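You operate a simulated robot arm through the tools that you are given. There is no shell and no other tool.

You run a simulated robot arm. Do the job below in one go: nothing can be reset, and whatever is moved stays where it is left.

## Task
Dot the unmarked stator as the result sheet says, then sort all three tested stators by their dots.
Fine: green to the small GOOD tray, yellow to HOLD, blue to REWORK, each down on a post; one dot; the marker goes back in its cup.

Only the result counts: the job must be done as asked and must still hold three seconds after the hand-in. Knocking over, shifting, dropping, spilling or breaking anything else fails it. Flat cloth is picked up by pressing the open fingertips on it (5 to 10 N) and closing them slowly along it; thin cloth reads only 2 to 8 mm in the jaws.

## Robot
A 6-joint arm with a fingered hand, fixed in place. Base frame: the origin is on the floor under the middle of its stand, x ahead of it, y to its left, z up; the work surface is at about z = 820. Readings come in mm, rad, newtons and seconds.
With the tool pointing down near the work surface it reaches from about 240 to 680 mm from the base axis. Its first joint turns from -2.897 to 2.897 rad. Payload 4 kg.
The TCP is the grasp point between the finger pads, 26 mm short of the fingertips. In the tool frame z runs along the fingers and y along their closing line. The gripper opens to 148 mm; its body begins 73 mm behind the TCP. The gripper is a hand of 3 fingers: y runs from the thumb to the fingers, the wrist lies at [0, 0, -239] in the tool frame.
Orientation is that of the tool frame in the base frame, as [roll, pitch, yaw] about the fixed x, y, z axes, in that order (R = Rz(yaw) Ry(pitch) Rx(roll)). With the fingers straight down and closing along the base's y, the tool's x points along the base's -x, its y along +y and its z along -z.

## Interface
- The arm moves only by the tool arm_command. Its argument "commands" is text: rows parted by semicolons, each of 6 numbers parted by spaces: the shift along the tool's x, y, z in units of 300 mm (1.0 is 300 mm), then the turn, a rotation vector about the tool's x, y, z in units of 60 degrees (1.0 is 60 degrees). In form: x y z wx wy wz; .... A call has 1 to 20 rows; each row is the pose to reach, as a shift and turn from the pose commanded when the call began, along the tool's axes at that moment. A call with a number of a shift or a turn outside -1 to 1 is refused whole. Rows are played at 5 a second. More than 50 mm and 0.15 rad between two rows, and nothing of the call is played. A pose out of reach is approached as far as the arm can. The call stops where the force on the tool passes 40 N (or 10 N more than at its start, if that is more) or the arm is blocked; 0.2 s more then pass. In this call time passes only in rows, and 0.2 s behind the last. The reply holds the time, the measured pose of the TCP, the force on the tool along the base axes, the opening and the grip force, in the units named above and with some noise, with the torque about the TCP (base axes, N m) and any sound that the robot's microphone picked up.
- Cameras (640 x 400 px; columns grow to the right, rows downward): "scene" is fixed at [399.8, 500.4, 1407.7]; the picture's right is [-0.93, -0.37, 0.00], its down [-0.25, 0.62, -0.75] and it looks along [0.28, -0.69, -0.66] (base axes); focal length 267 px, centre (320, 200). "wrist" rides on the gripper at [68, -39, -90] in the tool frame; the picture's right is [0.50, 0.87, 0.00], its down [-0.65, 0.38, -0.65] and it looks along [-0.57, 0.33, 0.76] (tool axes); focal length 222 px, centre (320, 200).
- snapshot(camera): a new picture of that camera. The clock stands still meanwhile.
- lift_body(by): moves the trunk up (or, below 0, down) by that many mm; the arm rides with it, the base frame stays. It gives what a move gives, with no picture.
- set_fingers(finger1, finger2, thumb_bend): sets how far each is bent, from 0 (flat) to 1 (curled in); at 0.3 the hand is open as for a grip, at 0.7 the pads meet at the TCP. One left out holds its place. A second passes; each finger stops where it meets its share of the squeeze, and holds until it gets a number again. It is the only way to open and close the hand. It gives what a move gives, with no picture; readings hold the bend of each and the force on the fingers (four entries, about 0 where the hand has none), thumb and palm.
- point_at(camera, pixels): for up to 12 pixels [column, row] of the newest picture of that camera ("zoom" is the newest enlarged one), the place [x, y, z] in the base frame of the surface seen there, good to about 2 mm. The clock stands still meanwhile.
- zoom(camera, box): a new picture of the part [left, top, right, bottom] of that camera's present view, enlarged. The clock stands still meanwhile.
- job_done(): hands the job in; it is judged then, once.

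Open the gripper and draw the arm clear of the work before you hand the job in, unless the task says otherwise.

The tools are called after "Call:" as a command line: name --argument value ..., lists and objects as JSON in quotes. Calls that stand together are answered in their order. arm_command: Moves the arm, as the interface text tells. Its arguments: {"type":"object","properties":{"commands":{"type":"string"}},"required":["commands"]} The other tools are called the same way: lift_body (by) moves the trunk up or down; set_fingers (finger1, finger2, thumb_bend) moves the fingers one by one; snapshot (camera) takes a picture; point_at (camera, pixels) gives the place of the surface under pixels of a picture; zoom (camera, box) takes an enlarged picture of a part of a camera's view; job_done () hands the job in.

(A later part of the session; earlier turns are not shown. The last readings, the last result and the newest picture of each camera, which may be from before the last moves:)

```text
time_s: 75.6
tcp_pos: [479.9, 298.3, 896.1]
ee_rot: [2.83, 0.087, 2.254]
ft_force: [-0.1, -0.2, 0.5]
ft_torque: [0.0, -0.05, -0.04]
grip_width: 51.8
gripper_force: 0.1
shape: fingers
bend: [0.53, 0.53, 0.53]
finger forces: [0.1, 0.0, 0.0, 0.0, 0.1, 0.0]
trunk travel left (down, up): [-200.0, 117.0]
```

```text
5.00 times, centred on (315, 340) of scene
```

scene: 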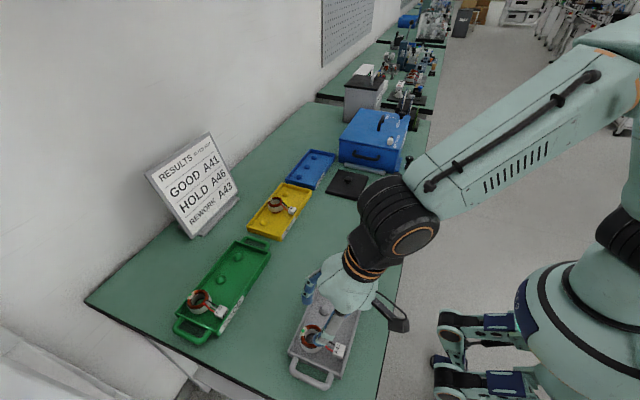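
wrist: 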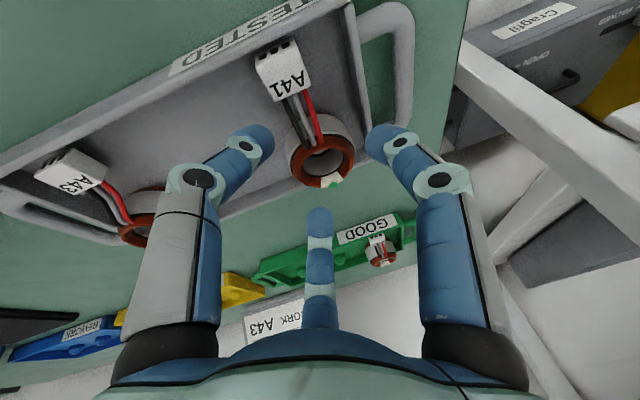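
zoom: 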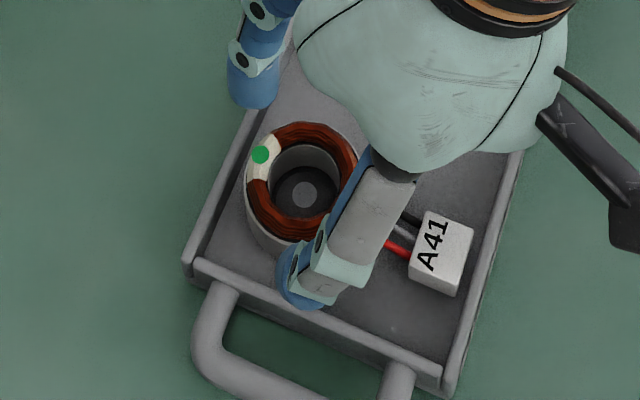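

Still well centred. I advance 14 mm more and check finger clearances at the end wall and wires.

Call:
arm_command --commands "0 0 0.02 0 0 0; 0 0 0.04 0 0 0; 0 0 0.0467 0 0 0; 0 0 0.0467 0 0 0"

Call:
zoom --camera "wrist" --box '[230, 80, 410, 240]'

Call:
zoom --camera "scene" --box '[285, 305, 345, 370]'

```text
time_s: 76.6
tcp_pos: [484.0, 300.3, 882.9]
ee_rot: [2.83, 0.086, 2.256]
ft_force: [0.5, -0.2, 0.0]
ft_torque: [-0.02, 0.01, 0.0]
grip_width: 51.7
gripper_force: 0.0
shape: fingers
bend: [0.53, 0.53, 0.53]
finger forces: [0.0, 0.0, 0.0, 0.0, 0.0, 0.0]
trunk travel left (down, up): [-200.0, 117.0]
```

```text
2.50 times, centred on (320, 160) of wrist
```

zoom: 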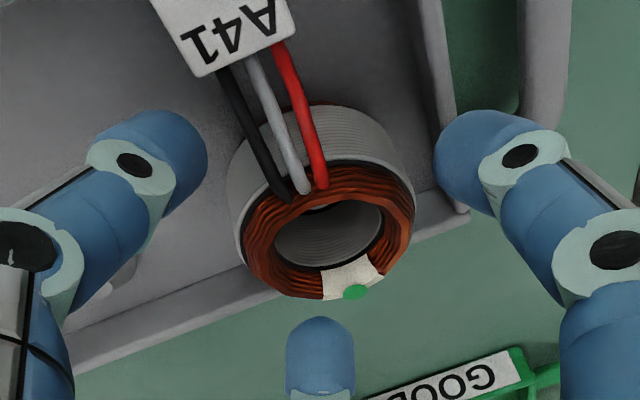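

```text
6.15 times, centred on (315, 338) of scene
```

zoom: 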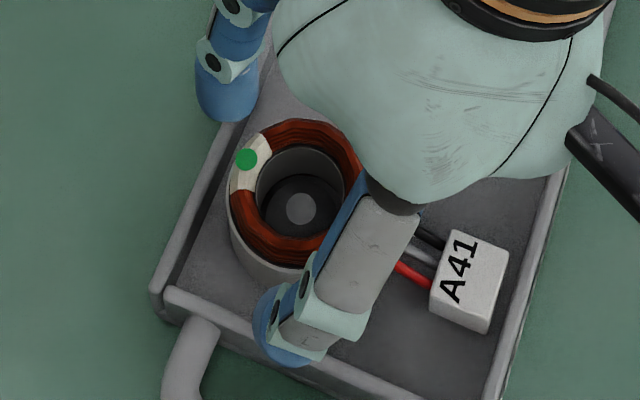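

Finger1 hovers over the end wall. I measure the fingertip heights: finger1 (scene zoom ~ (290,362)), far finger (228,118).

Call:
point_at --camera "zoom" --pixels '[[290, 364], [262, 345], [256, 315], [275, 360], [310, 358], [228, 119], [205, 112], [250, 112], [180, 290], [300, 210], [246, 158], [260, 325]]'

Call:
zoom --camera "wrist" --box '[230, 80, 410, 240]'

Call:
point_at --camera "zoom" --pixels '[[200, 150], [205, 165], [190, 195], [440, 140], [445, 165], [470, 205], [320, 322], [290, 340], [235, 190], [412, 190], [330, 240], [440, 60]]'

```text
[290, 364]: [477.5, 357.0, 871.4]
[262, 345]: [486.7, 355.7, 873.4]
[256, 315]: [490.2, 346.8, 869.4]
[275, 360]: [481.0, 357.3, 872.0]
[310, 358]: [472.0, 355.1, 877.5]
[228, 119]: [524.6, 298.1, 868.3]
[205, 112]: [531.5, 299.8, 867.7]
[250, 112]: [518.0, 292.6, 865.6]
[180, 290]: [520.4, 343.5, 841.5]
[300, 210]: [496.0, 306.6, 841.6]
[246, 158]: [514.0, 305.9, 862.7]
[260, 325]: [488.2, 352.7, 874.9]
```

```text
2.50 times, centred on (320, 160) of wrist
```

zoom: 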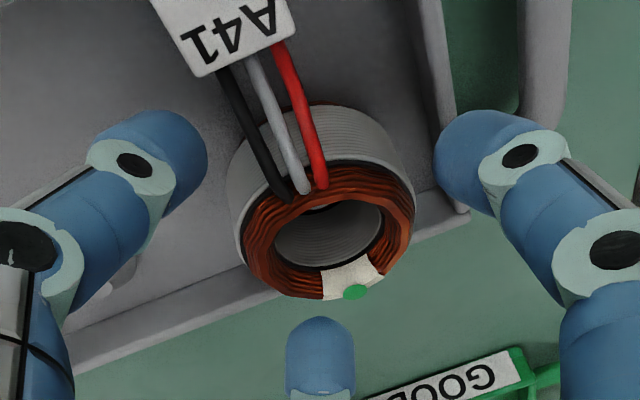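

```text
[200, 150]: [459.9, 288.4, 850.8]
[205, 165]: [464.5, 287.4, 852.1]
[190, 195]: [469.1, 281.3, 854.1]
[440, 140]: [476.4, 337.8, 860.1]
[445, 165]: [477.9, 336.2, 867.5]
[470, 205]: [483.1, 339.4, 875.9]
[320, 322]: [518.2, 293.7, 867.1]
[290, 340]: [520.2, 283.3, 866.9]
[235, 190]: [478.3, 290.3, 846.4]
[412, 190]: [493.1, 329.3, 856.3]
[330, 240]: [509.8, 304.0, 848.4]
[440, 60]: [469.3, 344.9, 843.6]
```

Heights look as expected. I pre-close to 0.555, then advance further in small force-watched steps.

Call:
set_fingers --finger1 0.555 --finger2 0.55 --thumb_bend 0.56

Call:
arm_command --commands "0 0 0.01 0 0 0; 0 0 0.02 0 0 0; 0 0 0.0267 0 0 0; 0 0 0.0267 0 0 0"

Call:
zoom --camera "wrist" --box '[230, 80, 410, 240]'

Call:
zoom --camera "scene" --box '[285, 305, 345, 370]'

```text
time_s: 77.6
tcp_pos: [483.4, 299.5, 882.7]
ee_rot: [2.83, 0.087, 2.254]
ft_force: [-0.7, 0.3, 0.4]
ft_torque: [0.0, 0.0, -0.01]
grip_width: 44.6
gripper_force: 0.0
shape: fingers
bend: [0.55, 0.55, 0.56]
finger forces: [0.0, 0.0, 0.0, 0.0, 0.1, 0.0]
trunk travel left (down, up): [-200.0, 117.0]
```

```text
time_s: 78.6
tcp_pos: [485.6, 300.9, 876.4]
ee_rot: [2.828, 0.087, 2.254]
ft_force: [0.4, -0.3, -0.6]
ft_torque: [-0.02, -0.01, 0.03]
grip_width: 45.0
gripper_force: 0.2
shape: fingers
bend: [0.55, 0.55, 0.56]
finger forces: [0.1, 0.1, 0.0, 0.1, 0.1, 0.0]
trunk travel left (down, up): [-200.0, 117.0]
```

```text
2.50 times, centred on (320, 160) of wrist
```

zoom: 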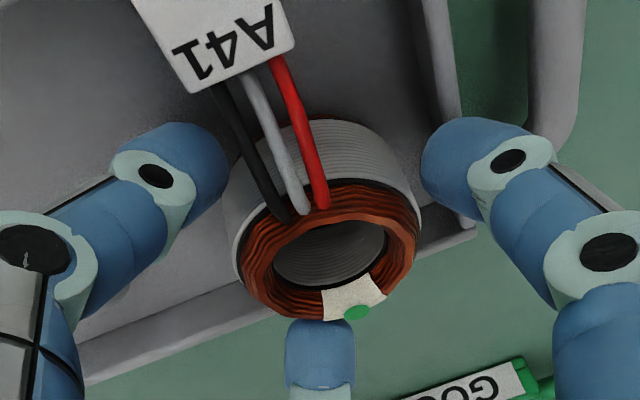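

```text
6.15 times, centred on (315, 338) of scene
```

zoom: 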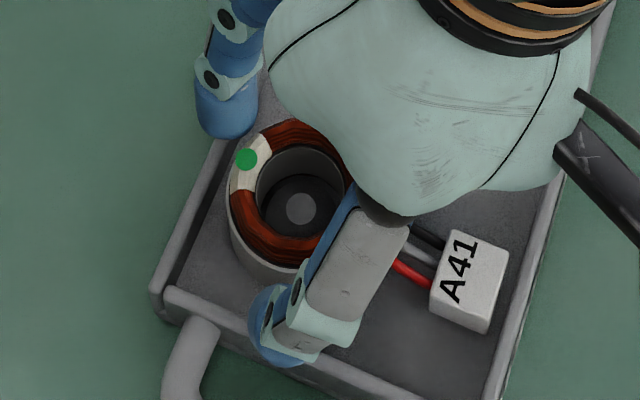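

The thumb would close within about 3 mm of the black wire, so I rotate the hand 4° about its axis away from it, then advance 2 mm more.

Call:
arm_command --commands "0 0 0 0 0 -0.0333; 0 0 0 0 0 -0.0667; 0 0 0.0033 0 0 -0.0667; 0 0 0.0067 0 0 -0.0667; 0 0 0.0067 0 0 -0.0667"

Call:
zoom --camera "wrist" --box '[230, 80, 410, 240]'

```text
time_s: 79.8
tcp_pos: [486.7, 303.0, 875.2]
ee_rot: [2.838, 0.109, 2.323]
ft_force: [-0.6, 0.4, 0.9]
ft_torque: [0.01, -0.01, 0.04]
grip_width: 43.7
gripper_force: 0.4
shape: fingers
bend: [0.55, 0.55, 0.56]
finger forces: [0.7, 0.0, 0.0, 0.0, 0.0, 0.0]
trunk travel left (down, up): [-200.0, 117.0]
```

```text
2.50 times, centred on (320, 160) of wrist
```

zoom: 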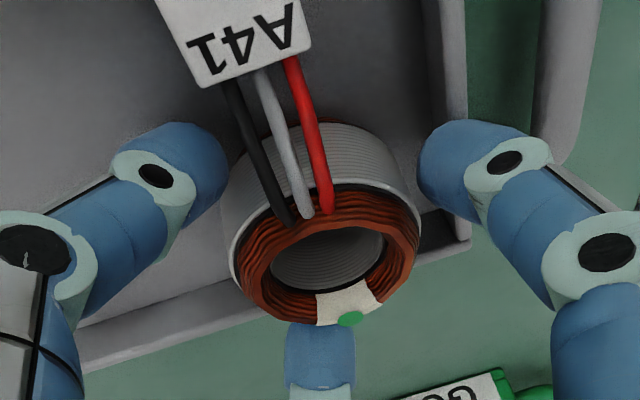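

Finger1 reads 0.7 N: it may be touching the end wall or the stator. I look from the scene camera.

Call:
zoom --camera "scene" --box '[295, 325, 330, 365]'

Call:
arm_command --commands "0 0 0 0 0 0; 0 0 0 0 0 0"

```text
10.00 times, centred on (312, 345) of scene
```

zoom: 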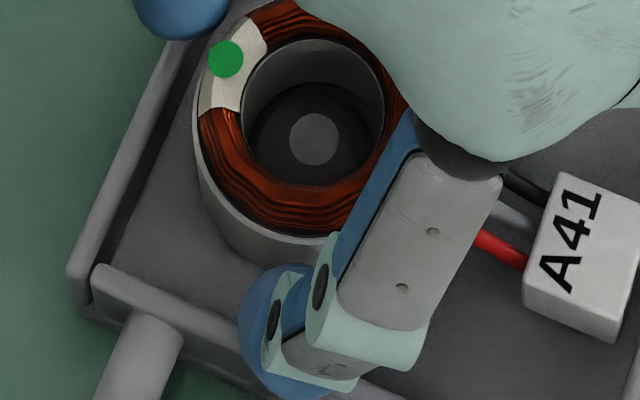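

```text
time_s: 80.4
tcp_pos: [487.1, 301.1, 874.4]
ee_rot: [2.837, 0.11, 2.322]
ft_force: [0.2, -0.3, 1.0]
ft_torque: [0.03, 0.02, -0.02]
grip_width: 43.7
gripper_force: 0.2
shape: fingers
bend: [0.55, 0.55, 0.56]
finger forces: [0.6, 0.0, 0.1, 0.1, 0.1, 0.0]
trunk travel left (down, up): [-200.0, 117.0]
```

Finger1 just grazes the end wall top. I add 2.5° tilt toward azimuth 130° (raises finger1, lowers the far finger), raising the TCP 1 mm.

Call:
arm_command --commands "-0.0044 0.0008 -0.0028 0 0 0; -0.0044 0.0008 -0.0028 -0.0011 0.02 0.0063; -0.0044 0.0008 -0.0028 -0.0022 0.0397 0.0127; -0.0044 0.0008 -0.0028 -0.0022 0.0397 0.0127"

Call:
zoom --camera "wrist" --box '[230, 80, 410, 240]'

Call:
zoom --camera "scene" --box '[290, 310, 335, 365]'

```text
time_s: 81.4
tcp_pos: [486.6, 302.2, 874.5]
ee_rot: [2.835, 0.065, 2.321]
ft_force: [0.0, -1.0, -0.5]
ft_torque: [-0.01, -0.02, 0.02]
grip_width: 44.1
gripper_force: 0.1
shape: fingers
bend: [0.55, 0.55, 0.56]
finger forces: [0.0, 0.1, 0.0, 0.0, 0.0, 0.1]
trunk travel left (down, up): [-200.0, 117.0]
```

```text
2.50 times, centred on (320, 160) of wrist
```

zoom: 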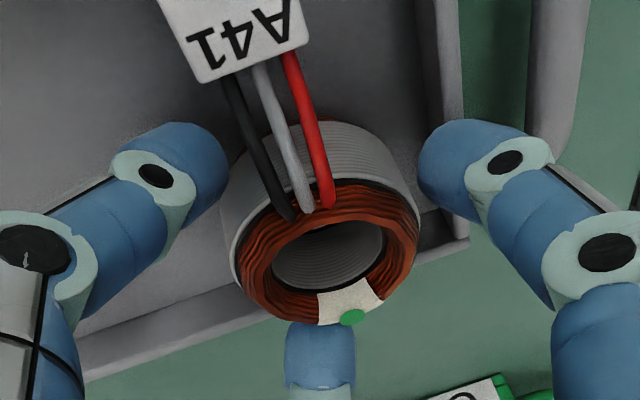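

```text
7.27 times, centred on (312, 338) of scene
```

zoom: 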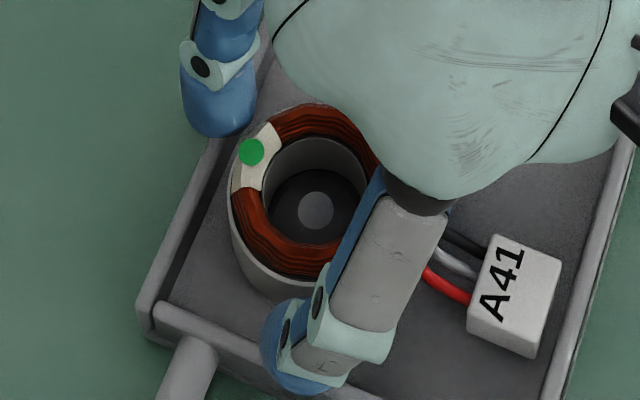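

No contact now. I lower 2 mm vertically, checking the force.

Call:
arm_command --commands "0.0002 -0.001 0.0032 0 0 0; 0.0004 -0.002 0.0063 0 0 0; 0.0004 -0.002 0.0063 0 0 0"

Call:
arm_command --commands "0 0 0 0 0 0; 0 0 0 0 0 0"

```text
time_s: 82.2
tcp_pos: [486.3, 300.5, 872.1]
ee_rot: [2.834, 0.066, 2.323]
ft_force: [1.2, -0.3, 0.2]
ft_torque: [0.03, -0.04, -0.02]
grip_width: 43.9
gripper_force: 0.2
shape: fingers
bend: [0.55, 0.55, 0.56]
finger forces: [0.6, 0.1, 0.1, 0.0, 0.0, 0.0]
trunk travel left (down, up): [-200.0, 117.0]
```

```text
time_s: 82.8
tcp_pos: [487.3, 300.6, 873.0]
ee_rot: [2.835, 0.065, 2.322]
ft_force: [0.4, -0.6, 0.3]
ft_torque: [0.02, -0.01, -0.01]
grip_width: 43.9
gripper_force: 1.0
shape: fingers
bend: [0.55, 0.55, 0.56]
finger forces: [0.6, 0.1, 0.1, 0.0, 0.1, 0.0]
trunk travel left (down, up): [-200.0, 117.0]
```

Finger1 just touches the stator side. I close all to 0.575.

Call:
set_fingers --finger1 0.57 --finger2 0.575 --thumb_bend 0.58

Call:
zoom --camera "wrist" --box '[230, 80, 410, 240]'

Call:
zoom --camera "scene" --box '[290, 310, 335, 365]'

```text
time_s: 83.8
tcp_pos: [487.6, 300.3, 871.6]
ee_rot: [2.834, 0.066, 2.323]
ft_force: [0.1, -0.3, -0.1]
ft_torque: [-0.03, -0.01, 0.0]
grip_width: 41.5
gripper_force: 0.4
shape: fingers
bend: [0.56, 0.56, 0.57]
finger forces: [0.1, 0.6, 0.0, 0.1, 0.2, 0.0]
trunk travel left (down, up): [-200.0, 117.0]
```

```text
2.50 times, centred on (320, 160) of wrist
```

zoom: 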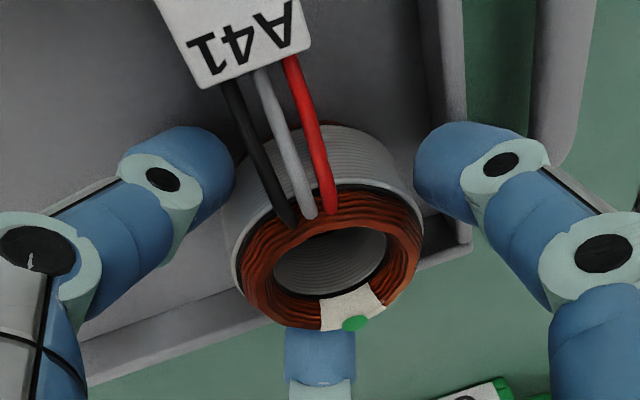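

```text
7.27 times, centred on (312, 338) of scene
```

zoom: 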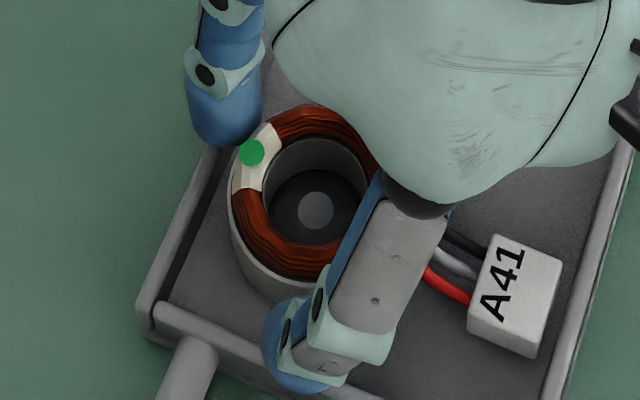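

Contact begins on all three. I squeeze moderately, with the thumb a little less to avoid pushing the stator sideways.

Call:
set_fingers --finger1 0.61 --finger2 0.61 --thumb_bend 0.6

Call:
set_fingers --finger1 0.67 --finger2 0.67 --thumb_bend 0.65

Call:
zoom --camera "wrist" --box '[230, 80, 410, 240]'

Call:
zoom --camera "scene" --box '[290, 310, 335, 365]'

```text
time_s: 84.8
tcp_pos: [486.2, 300.5, 872.1]
ee_rot: [2.834, 0.065, 2.324]
ft_force: [-0.8, -0.5, 0.1]
ft_torque: [-0.01, 0.01, 0.01]
grip_width: 37.5
gripper_force: 4.7
shape: fingers
bend: [0.57, 0.57, 0.58]
finger forces: [3.0, 3.2, 0.0, 0.1, 2.8, 0.1]
trunk travel left (down, up): [-200.0, 117.0]
```

```text
time_s: 85.8
tcp_pos: [488.2, 301.6, 872.9]
ee_rot: [2.835, 0.066, 2.322]
ft_force: [-0.4, -0.6, -1.3]
ft_torque: [-0.02, -0.01, -0.03]
grip_width: 35.6
gripper_force: 10.7
shape: fingers
bend: [0.57, 0.57, 0.6]
finger forces: [7.1, 7.1, 0.0, 0.0, 7.4, 0.0]
trunk travel left (down, up): [-200.0, 117.0]
```

```text
2.50 times, centred on (320, 160) of wrist
```

zoom: 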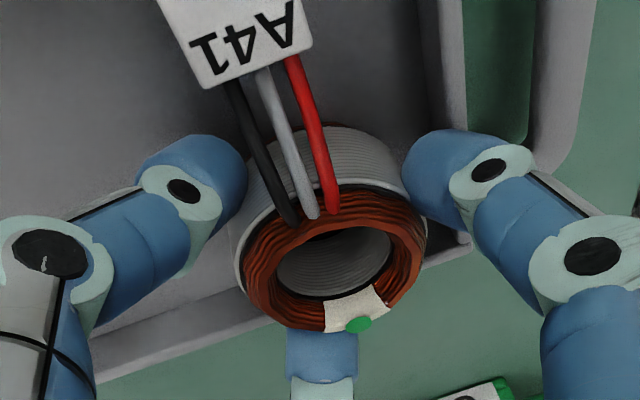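

```text
7.27 times, centred on (312, 338) of scene
```

zoom: 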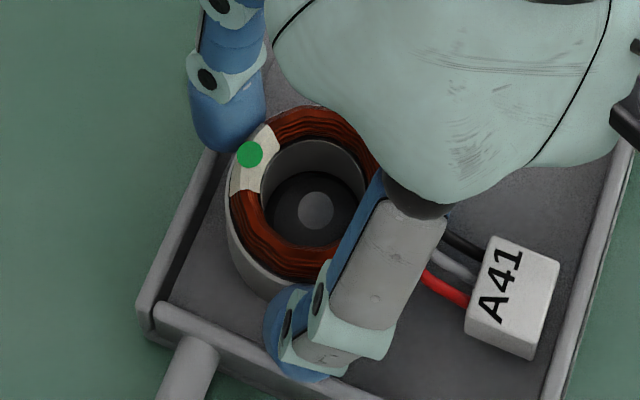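

Balanced 7 N grip. I lift 15 mm and check.

Call:
arm_command --commands "-0.0007 0.003 -0.0095 0 0 0; -0.0016 0.0075 -0.0238 0 0 0; -0.0033 0.0151 -0.0476 0 0 0; -0.0033 0.0151 -0.0476 0 0 0"

Call:
zoom --camera "wrist" --box '[230, 80, 410, 240]'

Call:
zoom --camera "scene" --box '[285, 300, 345, 370]'

```text
time_s: 86.8
tcp_pos: [486.6, 302.2, 887.4]
ee_rot: [2.834, 0.064, 2.323]
ft_force: [-0.1, -0.7, -1.9]
ft_torque: [-0.01, -0.03, 0.03]
grip_width: 35.6
gripper_force: 10.4
shape: fingers
bend: [0.58, 0.57, 0.6]
finger forces: [7.0, 7.0, 0.0, 0.1, 7.2, 0.0]
trunk travel left (down, up): [-200.0, 117.0]
```

```text
2.50 times, centred on (320, 160) of wrist
```

zoom: 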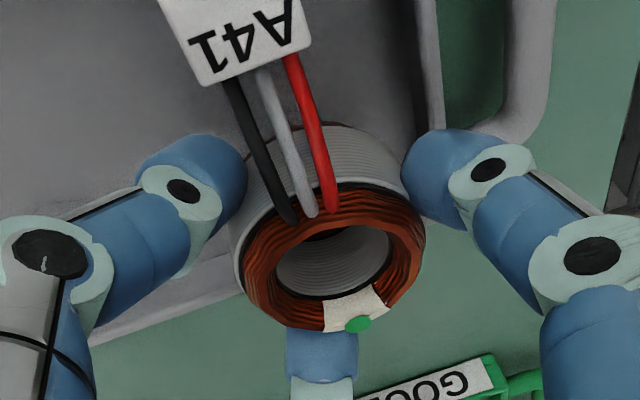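

```text
5.71 times, centred on (315, 335) of scene
```

zoom: 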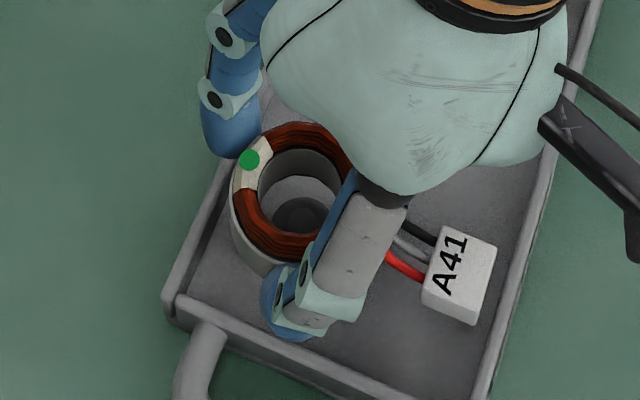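

A41 lifts cleanly. I raise another 55 mm and measure its level and centre.

Call:
arm_command --commands "-0.0033 0.0151 -0.0476 0 0 0; -0.0065 0.0301 -0.0951 0 0 0; -0.0098 0.0452 -0.1427 0 0 0; -0.0119 0.0552 -0.1744 0 0 0; -0.0119 0.0552 -0.1744 0 0 0"

Call:
snapshot --camera "wrist"

Call:
zoom --camera "scene" --box '[265, 250, 365, 370]'

```text
time_s: 88.0
tcp_pos: [487.3, 301.2, 942.4]
ee_rot: [2.833, 0.064, 2.323]
ft_force: [0.4, -0.1, -1.3]
ft_torque: [-0.01, 0.0, -0.04]
grip_width: 35.7
gripper_force: 10.5
shape: fingers
bend: [0.58, 0.57, 0.6]
finger forces: [7.0, 6.9, 0.0, 0.0, 7.1, 0.0]
trunk travel left (down, up): [-200.0, 117.0]
```

```text
taken
```

wrist: 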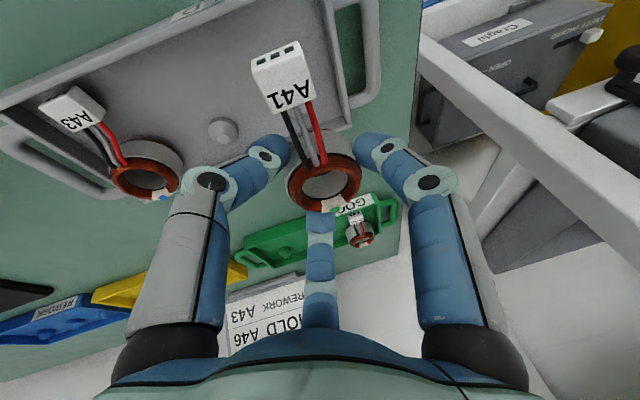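

```text
3.33 times, centred on (315, 310) of scene
```

zoom: 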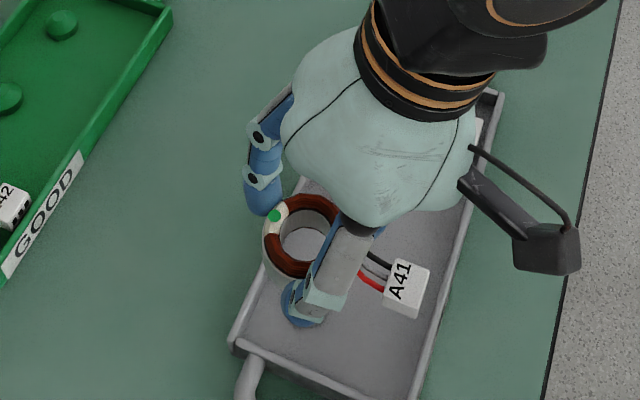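

Call:
zoom --camera "wrist" --box '[240, 30, 400, 230]'

Call:
point_at --camera "wrist" --pixels '[[291, 190], [357, 180], [330, 210], [305, 207], [350, 200], [318, 170], [340, 165], [262, 65], [295, 52], [310, 100], [268, 108]]'

Call:
zoom --camera "scene" --box '[285, 295, 355, 355]'

```text
2.00 times, centred on (320, 130) of wrist
```

zoom: 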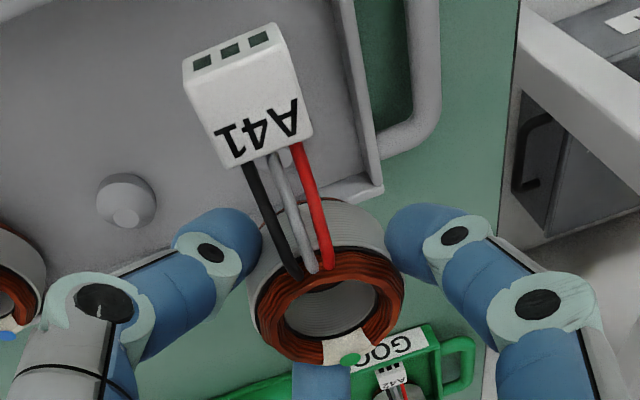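

```text
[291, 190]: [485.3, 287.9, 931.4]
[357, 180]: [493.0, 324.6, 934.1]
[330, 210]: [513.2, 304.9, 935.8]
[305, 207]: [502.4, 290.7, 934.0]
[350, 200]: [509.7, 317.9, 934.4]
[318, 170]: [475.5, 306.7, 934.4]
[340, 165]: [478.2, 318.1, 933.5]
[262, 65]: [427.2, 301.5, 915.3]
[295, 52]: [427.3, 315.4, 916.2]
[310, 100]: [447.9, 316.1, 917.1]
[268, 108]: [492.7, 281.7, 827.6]
```

```text
6.67 times, centred on (320, 325) of scene
```

zoom: 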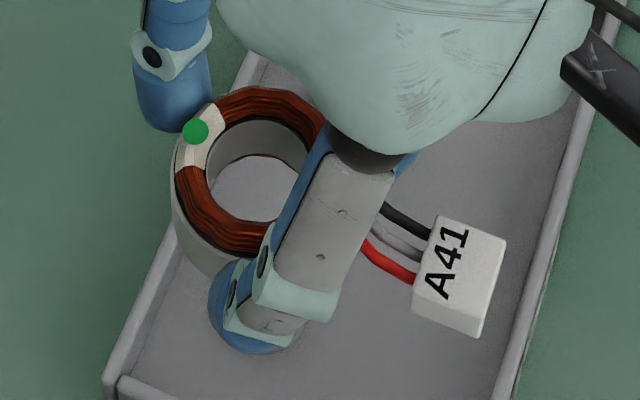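

A41 is held level, centre ≈ TCP+(7.7,4.5). I now measure the GOOD tray's end post (y≈188) precisely in the scene view.

Call:
zoom --camera "scene" --box '[212, 238, 266, 290]'

```text
7.69 times, centred on (239, 264) of scene
```

zoom: 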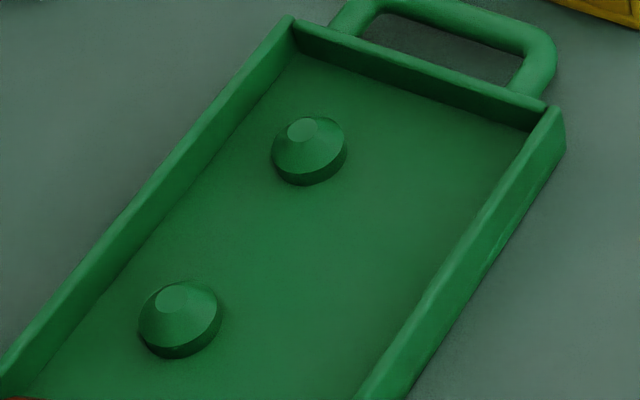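

The end post's flat top is at zoom (301,130), the middle one's at (172,298). I measure these and the tray's walls.

Call:
point_at --camera "zoom" --pixels '[[301, 130], [290, 130], [313, 130], [301, 121], [301, 140], [172, 298], [274, 150], [345, 160], [308, 184], [420, 75], [295, 25], [550, 110]]'

Call:
point_at --camera "zoom" --pixels '[[410, 68], [415, 88], [300, 50], [535, 128], [200, 170], [215, 175], [430, 300], [415, 290], [500, 190], [290, 165]]'

```text
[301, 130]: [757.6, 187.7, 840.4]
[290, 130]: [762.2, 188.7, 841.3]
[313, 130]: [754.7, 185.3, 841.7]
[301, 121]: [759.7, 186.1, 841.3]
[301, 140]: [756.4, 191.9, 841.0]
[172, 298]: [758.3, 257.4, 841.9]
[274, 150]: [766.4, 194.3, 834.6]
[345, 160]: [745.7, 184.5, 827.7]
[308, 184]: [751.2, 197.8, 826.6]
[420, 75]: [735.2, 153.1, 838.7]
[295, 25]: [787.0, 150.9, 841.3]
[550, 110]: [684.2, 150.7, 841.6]
```

```text
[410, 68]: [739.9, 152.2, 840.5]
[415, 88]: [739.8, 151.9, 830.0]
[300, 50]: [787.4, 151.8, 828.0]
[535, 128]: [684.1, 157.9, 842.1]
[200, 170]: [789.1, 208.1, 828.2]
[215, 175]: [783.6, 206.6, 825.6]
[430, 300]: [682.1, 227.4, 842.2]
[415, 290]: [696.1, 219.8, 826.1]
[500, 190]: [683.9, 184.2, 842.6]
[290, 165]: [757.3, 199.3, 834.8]
```

The GOOD end post is at (757.5,188). I raise the trunk 30 mm for extra reach margin, then carry A41 toward it, turning it −14° about the vertical.

Call:
lift_body --by 30

Call:
arm_command --commands "-0.0872 0.0336 0.0166 0.003 -0.0141 0.0444; -0.1744 0.0672 0.0332 0.0061 -0.0281 0.0888; -0.2616 0.1008 0.0498 0.0091 -0.0422 0.1332; -0.3488 0.1344 0.0664 0.0122 -0.0562 0.1776; -0.436 0.168 0.083 0.0152 -0.0703 0.222; -0.436 0.168 0.083 0.0152 -0.0703 0.222"

Call:
snapshot --camera "wrist"

Call:
snapshot --camera "scene"

```text
time_s: 88.7
tcp_pos: [488.2, 300.7, 972.6]
ee_rot: [2.836, 0.065, 2.323]
ft_force: [0.0, 0.6, -1.0]
ft_torque: [-0.01, -0.01, 0.03]
grip_width: 35.7
gripper_force: 9.9
shape: fingers
bend: [0.58, 0.57, 0.6]
finger forces: [7.1, 7.0, 0.1, 0.0, 7.1, 0.1]
trunk travel left (down, up): [-230.0, 87.0]
```

```text
time_s: 90.1
tcp_pos: [618.0, 242.9, 972.1]
ee_rot: [2.833, 0.065, 2.075]
ft_force: [0.1, 0.5, -2.5]
ft_torque: [-0.02, -0.03, 0.02]
grip_width: 35.7
gripper_force: 10.6
shape: fingers
bend: [0.58, 0.57, 0.6]
finger forces: [6.9, 6.9, 0.0, 0.0, 7.0, 0.0]
trunk travel left (down, up): [-230.0, 87.0]
```

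```text
taken
```

wrist: 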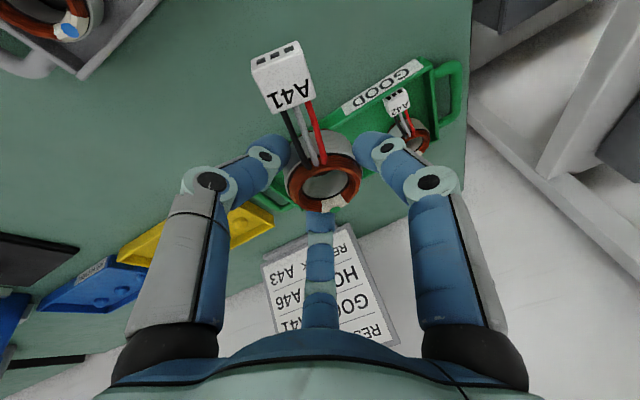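

```text
taken
```

scene: 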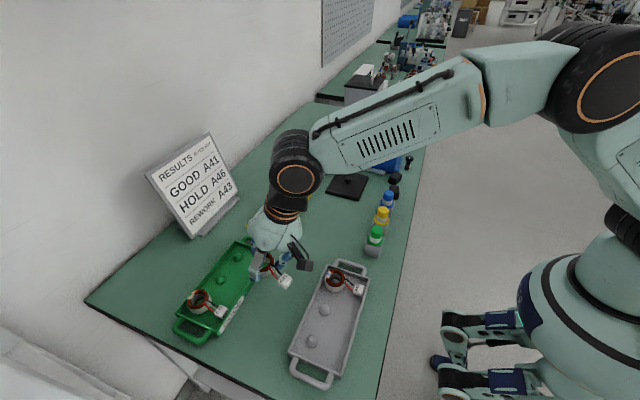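

Orientation is right. Now I extend to the pre-place point above the GOOD end post, increasing the tilt to 24° on the way.

Call:
arm_command --commands "-0.0606 0.0348 0.0426 -0.0243 -0.0076 -0.0007; -0.1212 0.0696 0.0852 -0.0487 -0.0152 -0.0015; -0.1818 0.1044 0.1278 -0.073 -0.0227 -0.0022; -0.2425 0.1391 0.1705 -0.0973 -0.0303 -0.0029; -0.3031 0.1739 0.2131 -0.0973 -0.0303 -0.0029; -0.3637 0.2087 0.2557 -0.0973 -0.0303 -0.0029; -0.3637 0.2087 0.2557 -0.0973 -0.0303 -0.0029"

Call:
snapshot --camera "wrist"

Call:
zoom --camera "scene" --box '[190, 190, 310, 310]'

```text
time_s: 91.7
tcp_pos: [745.0, 186.3, 927.0]
ee_rot: [2.731, 0.095, 2.07]
ft_force: [-0.3, 0.8, -1.3]
ft_torque: [-0.02, 0.02, -0.01]
grip_width: 35.3
gripper_force: 10.4
shape: fingers
bend: [0.58, 0.57, 0.6]
finger forces: [7.1, 7.0, 0.0, 0.0, 6.9, 0.0]
trunk travel left (down, up): [-230.0, 87.0]
```

```text
taken
```

wrist: 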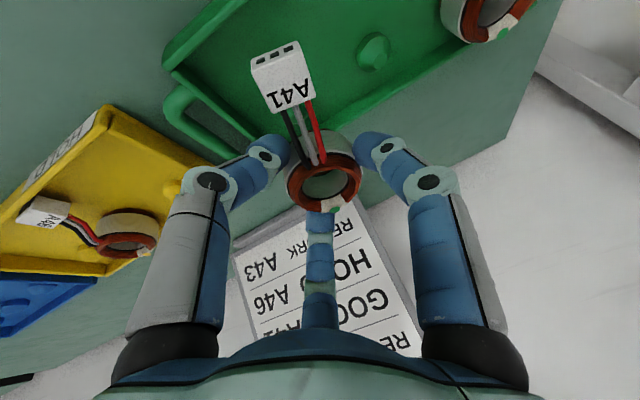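

```text
3.33 times, centred on (250, 250) of scene
```

zoom: 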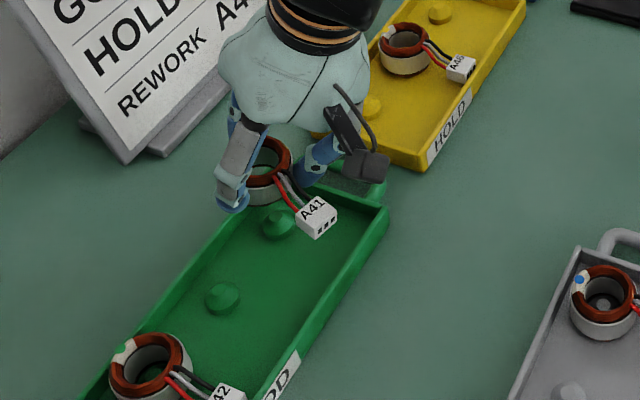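

At the pre-place point. I measure the stator ring and the neighbouring middle post (wrist (372,50)) for alignment.

Call:
point_at --camera "wrist" --pixels '[[291, 190], [357, 180], [330, 210], [305, 207], [350, 200], [318, 170], [340, 165], [262, 65], [295, 50], [376, 62], [371, 42], [478, 20]]'

Call:
zoom --camera "scene" --box '[222, 225, 272, 275]'

```text
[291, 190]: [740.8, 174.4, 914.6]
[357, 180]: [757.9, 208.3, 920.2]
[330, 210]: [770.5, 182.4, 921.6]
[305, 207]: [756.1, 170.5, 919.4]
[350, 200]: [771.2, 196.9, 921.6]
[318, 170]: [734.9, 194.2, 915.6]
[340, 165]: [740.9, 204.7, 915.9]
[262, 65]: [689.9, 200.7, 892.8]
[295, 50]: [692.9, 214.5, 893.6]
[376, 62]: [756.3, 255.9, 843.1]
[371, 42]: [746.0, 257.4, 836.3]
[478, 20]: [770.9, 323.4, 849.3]
```

```text
8.00 times, centred on (247, 250) of scene
```

zoom: 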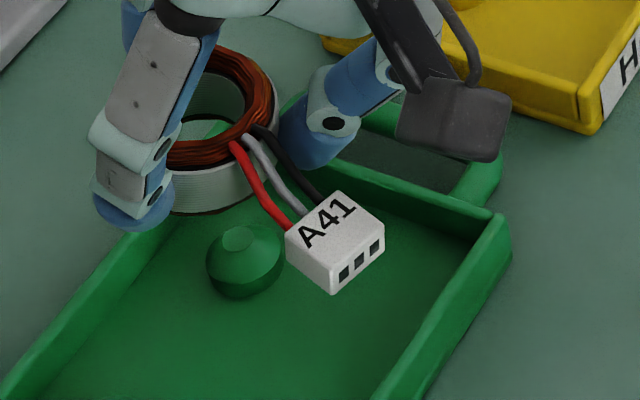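

Bottom centre is about 3 mm too far +y. I shift −2.8 mm in y and descend 25 mm.

Call:
arm_command --commands "-0.0082 -0.0044 -0.0011 0 0 0; -0.0055 -0.0154 0.0243 0 0 0; -0.0028 -0.0265 0.0497 0 0 0; -0.0002 -0.0375 0.075 0 0 0; -0.0002 -0.0375 0.075 0 0 0"

Call:
zoom --camera "scene" --box '[222, 225, 272, 275]'

Call:
snapshot --camera "wrist"

```text
time_s: 92.9
tcp_pos: [745.1, 182.2, 900.8]
ee_rot: [2.733, 0.095, 2.071]
ft_force: [-0.5, 0.3, -1.2]
ft_torque: [0.0, 0.0, -0.02]
grip_width: 35.6
gripper_force: 10.1
shape: fingers
bend: [0.58, 0.57, 0.6]
finger forces: [7.0, 7.0, 0.1, 0.1, 6.8, 0.0]
trunk travel left (down, up): [-230.0, 87.0]
```

```text
8.00 times, centred on (247, 250) of scene
```

zoom: 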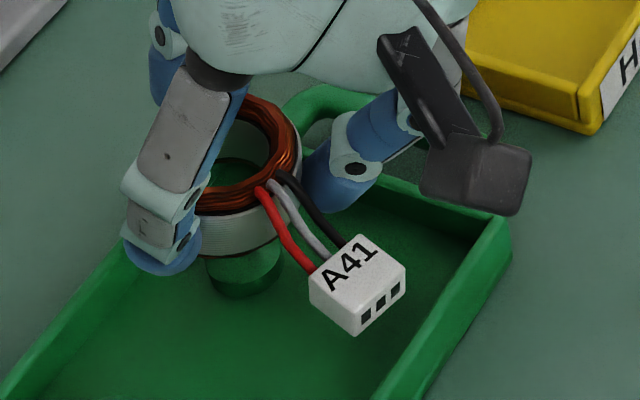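

```text
taken
```

wrist: 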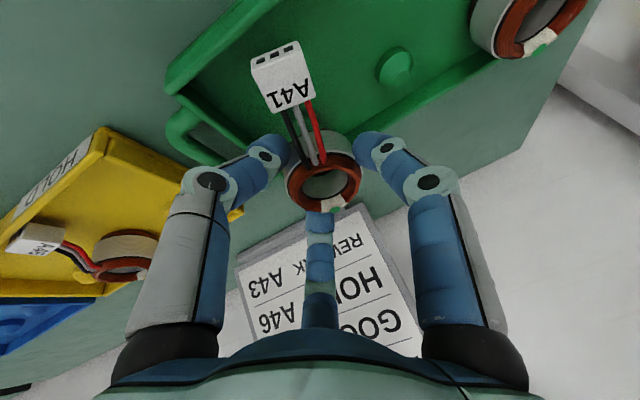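

I check the thumb's clearance to the end wall and the stator position again.

Call:
point_at --camera "zoom" --pixels '[[345, 205], [370, 190], [375, 175], [330, 195], [410, 187], [440, 200], [255, 105], [285, 130], [240, 205], [200, 245], [358, 270], [355, 330]]'

Call:
point_at --camera "wrist" --pixels '[[291, 190], [357, 180], [330, 210], [305, 207], [350, 200], [318, 170], [340, 165], [397, 72], [263, 160], [283, 150], [200, 115], [230, 140]]'

```text
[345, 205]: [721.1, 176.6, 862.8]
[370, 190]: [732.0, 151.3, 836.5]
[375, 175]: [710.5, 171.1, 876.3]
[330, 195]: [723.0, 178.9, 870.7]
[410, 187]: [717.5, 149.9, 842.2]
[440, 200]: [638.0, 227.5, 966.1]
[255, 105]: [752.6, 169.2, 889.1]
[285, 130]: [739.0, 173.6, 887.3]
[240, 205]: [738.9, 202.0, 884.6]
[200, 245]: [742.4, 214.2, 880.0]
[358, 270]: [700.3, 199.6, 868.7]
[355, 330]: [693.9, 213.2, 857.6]
```

```text
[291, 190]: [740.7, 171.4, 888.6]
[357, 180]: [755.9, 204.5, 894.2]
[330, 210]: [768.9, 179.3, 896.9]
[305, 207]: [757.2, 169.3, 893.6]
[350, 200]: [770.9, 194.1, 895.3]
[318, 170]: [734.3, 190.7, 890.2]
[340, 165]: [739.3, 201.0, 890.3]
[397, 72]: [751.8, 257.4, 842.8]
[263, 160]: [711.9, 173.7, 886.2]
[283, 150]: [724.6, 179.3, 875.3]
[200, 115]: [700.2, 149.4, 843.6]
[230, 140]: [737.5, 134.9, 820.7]
```

Clearances are fine and the stator is centred over the post. I descend 18 mm in small steps.

Call:
arm_command --commands "0.0019 -0.0079 0.0183 0 0 0; 0.0038 -0.0159 0.0365 0 0 0; 0.0057 -0.0238 0.0548 0 0 0; 0.0057 -0.0238 0.0548 0 0 0"

Call:
zoom --camera "scene" --box '[222, 225, 272, 275]'

Call:
zoom --camera "wrist" --box '[230, 40, 410, 240]'

```text
time_s: 93.9
tcp_pos: [744.0, 180.6, 882.9]
ee_rot: [2.732, 0.093, 2.071]
ft_force: [0.1, -0.2, -2.3]
ft_torque: [-0.03, -0.01, 0.04]
grip_width: 35.5
gripper_force: 10.7
shape: fingers
bend: [0.58, 0.57, 0.6]
finger forces: [6.9, 7.0, 0.1, 0.0, 7.0, 0.0]
trunk travel left (down, up): [-230.0, 87.0]
```

```text
8.00 times, centred on (247, 250) of scene
```

zoom: 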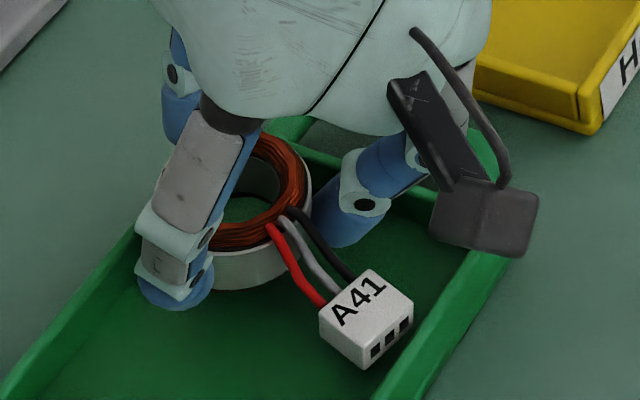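

```text
2.00 times, centred on (320, 140) of wrist
```

zoom: 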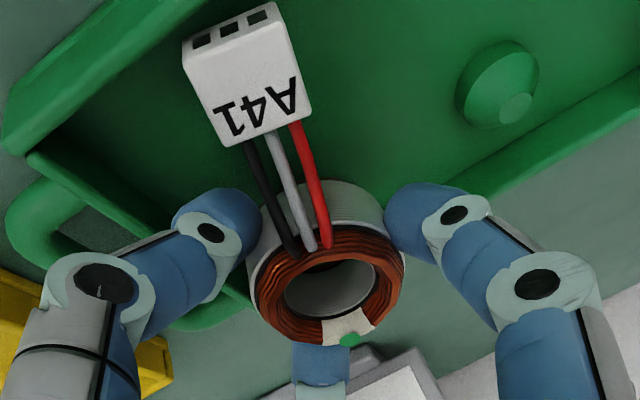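

I verify alignment once more: ring points and the middle post's flat top at wrist-zoom (515,108).

Call:
point_at --camera "zoom" --pixels '[[515, 108], [260, 285], [400, 260], [340, 335], [295, 325], [385, 305], [320, 238], [362, 228], [350, 190], [250, 235]]'

Call:
arm_command --commands "0 0 0 0 0 0; 0 0 0 0 0 0"

```text
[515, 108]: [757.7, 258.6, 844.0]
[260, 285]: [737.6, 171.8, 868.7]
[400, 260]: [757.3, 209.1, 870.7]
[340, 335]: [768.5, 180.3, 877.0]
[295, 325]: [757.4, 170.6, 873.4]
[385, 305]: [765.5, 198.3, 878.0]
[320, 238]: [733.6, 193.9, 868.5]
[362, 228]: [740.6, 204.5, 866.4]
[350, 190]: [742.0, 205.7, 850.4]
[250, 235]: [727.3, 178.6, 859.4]
```

```text
time_s: 94.5
tcp_pos: [745.5, 182.4, 882.6]
ee_rot: [2.732, 0.095, 2.069]
ft_force: [0.1, 0.5, -1.8]
ft_torque: [0.03, 0.02, -0.01]
grip_width: 35.3
gripper_force: 10.5
shape: fingers
bend: [0.58, 0.57, 0.6]
finger forces: [6.9, 7.0, 0.0, 0.0, 6.9, 0.0]
trunk travel left (down, up): [-230.0, 87.0]
```

Aligned within a couple of millimetres. I continue lowering in 2 mm steps, watching force.

Call:
arm_command --commands "0.0006 -0.0026 0.0061 0 0 0; 0.0013 -0.0053 0.0122 0 0 0; 0.0013 -0.0053 0.0122 0 0 0"

Call:
arm_command --commands "0.0003 -0.0013 0.003 0 0 0; 0.0006 -0.0026 0.0061 0 0 0; 0.0006 -0.0026 0.0061 0 0 0"

```text
time_s: 95.3
tcp_pos: [745.1, 182.6, 878.8]
ee_rot: [2.732, 0.098, 2.069]
ft_force: [1.1, 0.7, -1.4]
ft_torque: [0.02, 0.01, -0.02]
grip_width: 35.3
gripper_force: 11.1
shape: fingers
bend: [0.58, 0.57, 0.6]
finger forces: [6.9, 7.0, 0.0, 0.0, 7.0, 0.0]
trunk travel left (down, up): [-230.0, 87.0]
```

```text
time_s: 96.1
tcp_pos: [745.0, 182.3, 876.9]
ee_rot: [2.733, 0.095, 2.069]
ft_force: [-0.3, -0.3, -2.1]
ft_torque: [0.0, -0.01, 0.02]
grip_width: 35.5
gripper_force: 10.1
shape: fingers
bend: [0.58, 0.57, 0.6]
finger forces: [6.9, 7.0, 0.1, 0.0, 6.9, 0.1]
trunk travel left (down, up): [-230.0, 87.0]
```

No contact yet; the bore surrounds the post. I lower further in 1 mm steps.

Call:
arm_command --commands "0.0003 -0.0013 0.003 0 0 0; 0.0006 -0.0026 0.0061 0 0 0; 0.0006 -0.0026 0.0061 0 0 0"

Call:
arm_command --commands "0.0003 -0.0013 0.003 0 0 0; 0.0003 -0.0013 0.003 0 0 0"

Call:
zoom --camera "scene" --box '[222, 225, 272, 275]'

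```text
time_s: 96.9
tcp_pos: [744.0, 183.1, 875.4]
ee_rot: [2.731, 0.095, 2.07]
ft_force: [-0.3, -0.8, -1.3]
ft_torque: [-0.01, -0.05, -0.02]
grip_width: 35.7
gripper_force: 10.5
shape: fingers
bend: [0.58, 0.57, 0.6]
finger forces: [6.9, 7.1, 0.0, 0.0, 6.9, 0.0]
trunk travel left (down, up): [-230.0, 87.0]
```

```text
time_s: 97.5
tcp_pos: [744.5, 181.5, 873.4]
ee_rot: [2.732, 0.097, 2.07]
ft_force: [0.3, 1.0, 0.9]
ft_torque: [0.01, 0.0, 0.0]
grip_width: 35.3
gripper_force: 11.0
shape: fingers
bend: [0.58, 0.57, 0.6]
finger forces: [7.3, 7.6, 0.0, 0.0, 7.3, 0.0]
trunk travel left (down, up): [-230.0, 87.0]
```

```text
8.00 times, centred on (247, 250) of scene
```

zoom: 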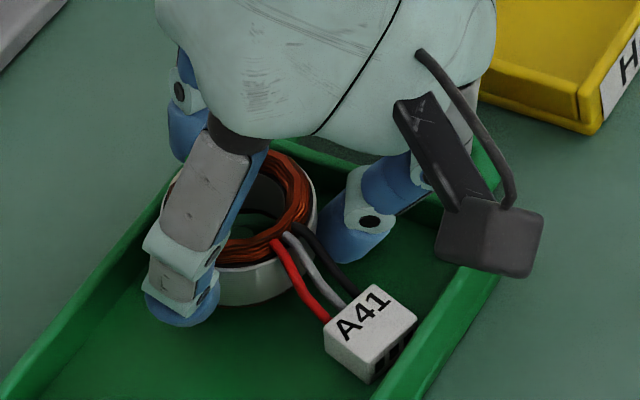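

Contact begins (≈2.5 N net). I press 1.5 mm further so the tag contact levels the stator a little.

Call:
arm_command --commands "0.0003 -0.0013 0.003 0 0 0; 0.0005 -0.002 0.0046 0 0 0; 0.0005 -0.002 0.0046 0 0 0"

Call:
zoom --camera "scene" --box '[222, 230, 272, 280]'

Call:
zoom --camera "wrist" --box '[230, 40, 410, 240]'

```text
time_s: 98.3
tcp_pos: [745.3, 181.9, 872.2]
ee_rot: [2.731, 0.096, 2.069]
ft_force: [-0.3, -0.3, 4.4]
ft_torque: [-0.01, 0.02, -0.02]
grip_width: 35.5
gripper_force: 13.3
shape: fingers
bend: [0.58, 0.57, 0.61]
finger forces: [8.2, 8.8, 0.0, 0.1, 8.3, 0.0]
trunk travel left (down, up): [-230.0, 87.0]
```

```text
8.00 times, centred on (247, 255) of scene
```

zoom: 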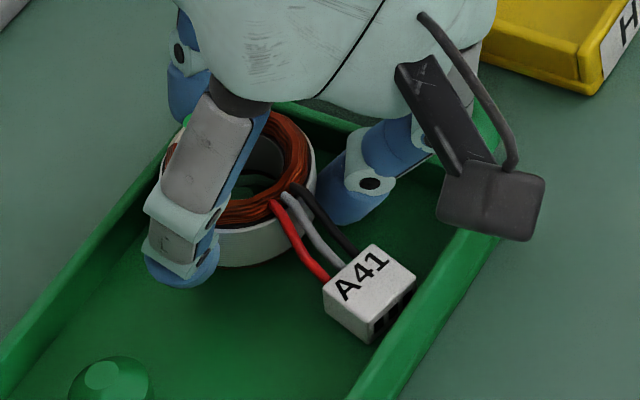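

```text
2.00 times, centred on (320, 140) of wrist
```

zoom: 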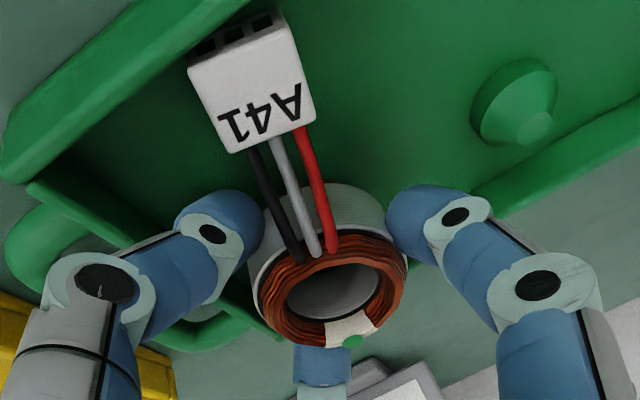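

I check the tag's height and its gap to the near wall, and the ring's level.

Call:
point_at --camera "zoom" --pixels '[[250, 20], [295, 100], [230, 140], [195, 60], [268, 12], [220, 25], [265, 290], [400, 270], [345, 330], [290, 330], [330, 245], [380, 305]]'

Call:
zoom --camera "scene" --box '[238, 245, 268, 275]'

Call:
point_at --camera "zoom" --pixels '[[360, 180], [440, 150], [300, 175], [390, 250], [330, 245], [420, 260], [460, 170], [400, 300], [480, 140], [300, 280]]'

```text
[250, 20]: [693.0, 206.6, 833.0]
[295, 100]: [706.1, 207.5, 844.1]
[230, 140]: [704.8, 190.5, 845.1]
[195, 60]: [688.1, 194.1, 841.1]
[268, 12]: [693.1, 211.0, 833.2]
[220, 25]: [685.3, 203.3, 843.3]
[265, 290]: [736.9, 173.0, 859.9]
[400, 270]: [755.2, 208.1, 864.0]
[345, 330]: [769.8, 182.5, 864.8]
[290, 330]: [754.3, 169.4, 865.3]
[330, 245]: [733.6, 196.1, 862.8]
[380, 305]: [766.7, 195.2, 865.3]
```

```text
13.33 times, centred on (253, 260) of scene
```

zoom: 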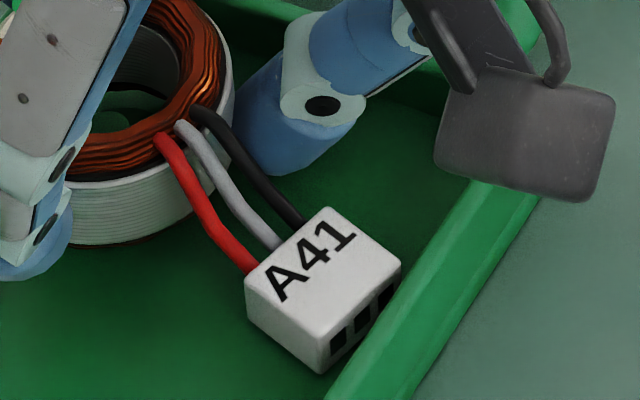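

```text
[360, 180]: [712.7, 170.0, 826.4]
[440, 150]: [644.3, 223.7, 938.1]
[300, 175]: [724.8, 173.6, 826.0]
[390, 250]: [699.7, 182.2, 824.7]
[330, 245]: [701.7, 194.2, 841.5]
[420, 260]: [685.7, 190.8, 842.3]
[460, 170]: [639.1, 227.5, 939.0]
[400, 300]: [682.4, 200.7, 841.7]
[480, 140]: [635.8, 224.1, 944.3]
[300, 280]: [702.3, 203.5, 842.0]
```

The stator is engaged over the post, only about 2–3 mm above its seat. I release gently, thumb opening least (its tip is close to the floor).

Call:
set_fingers --finger1 0.575 --finger2 0.57 --thumb_bend 0.59

Call:
set_fingers --finger1 0.56 --finger2 0.555 --thumb_bend 0.575

Call:
zoom --camera "wrist" --box '[230, 40, 410, 240]'

Call:
zoom --camera "scene" --box '[222, 230, 272, 280]'

```text
time_s: 99.3
tcp_pos: [744.8, 181.5, 871.8]
ee_rot: [2.731, 0.093, 2.07]
ft_force: [0.0, 0.4, 0.2]
ft_torque: [-0.01, 0.03, -0.04]
grip_width: 37.4
gripper_force: 0.7
shape: fingers
bend: [0.57, 0.55, 0.59]
finger forces: [0.4, 0.4, 0.1, 0.0, 1.1, 0.0]
trunk travel left (down, up): [-230.0, 87.0]
```

```text
time_s: 100.3
tcp_pos: [743.6, 182.8, 871.2]
ee_rot: [2.732, 0.095, 2.071]
ft_force: [0.8, -0.4, 0.9]
ft_torque: [-0.02, -0.01, -0.01]
grip_width: 40.0
gripper_force: 0.1
shape: fingers
bend: [0.56, 0.55, 0.57]
finger forces: [0.0, 0.2, 0.1, 0.1, 0.6, 0.1]
trunk travel left (down, up): [-230.0, 87.0]
```

```text
2.00 times, centred on (320, 140) of wrist
```

zoom: 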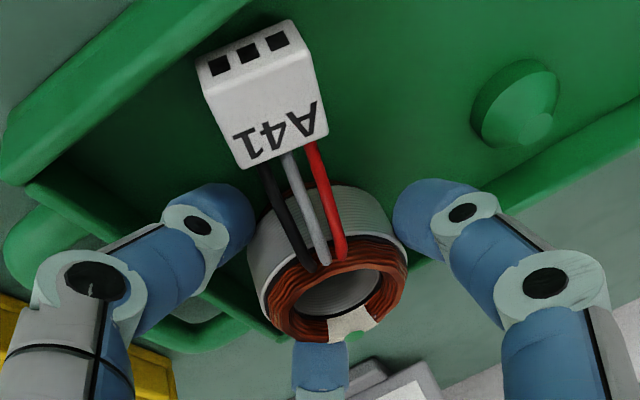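

```text
8.00 times, centred on (247, 255) of scene
```

zoom: 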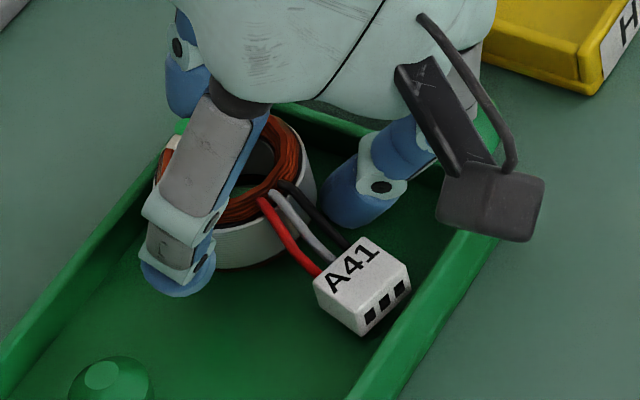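

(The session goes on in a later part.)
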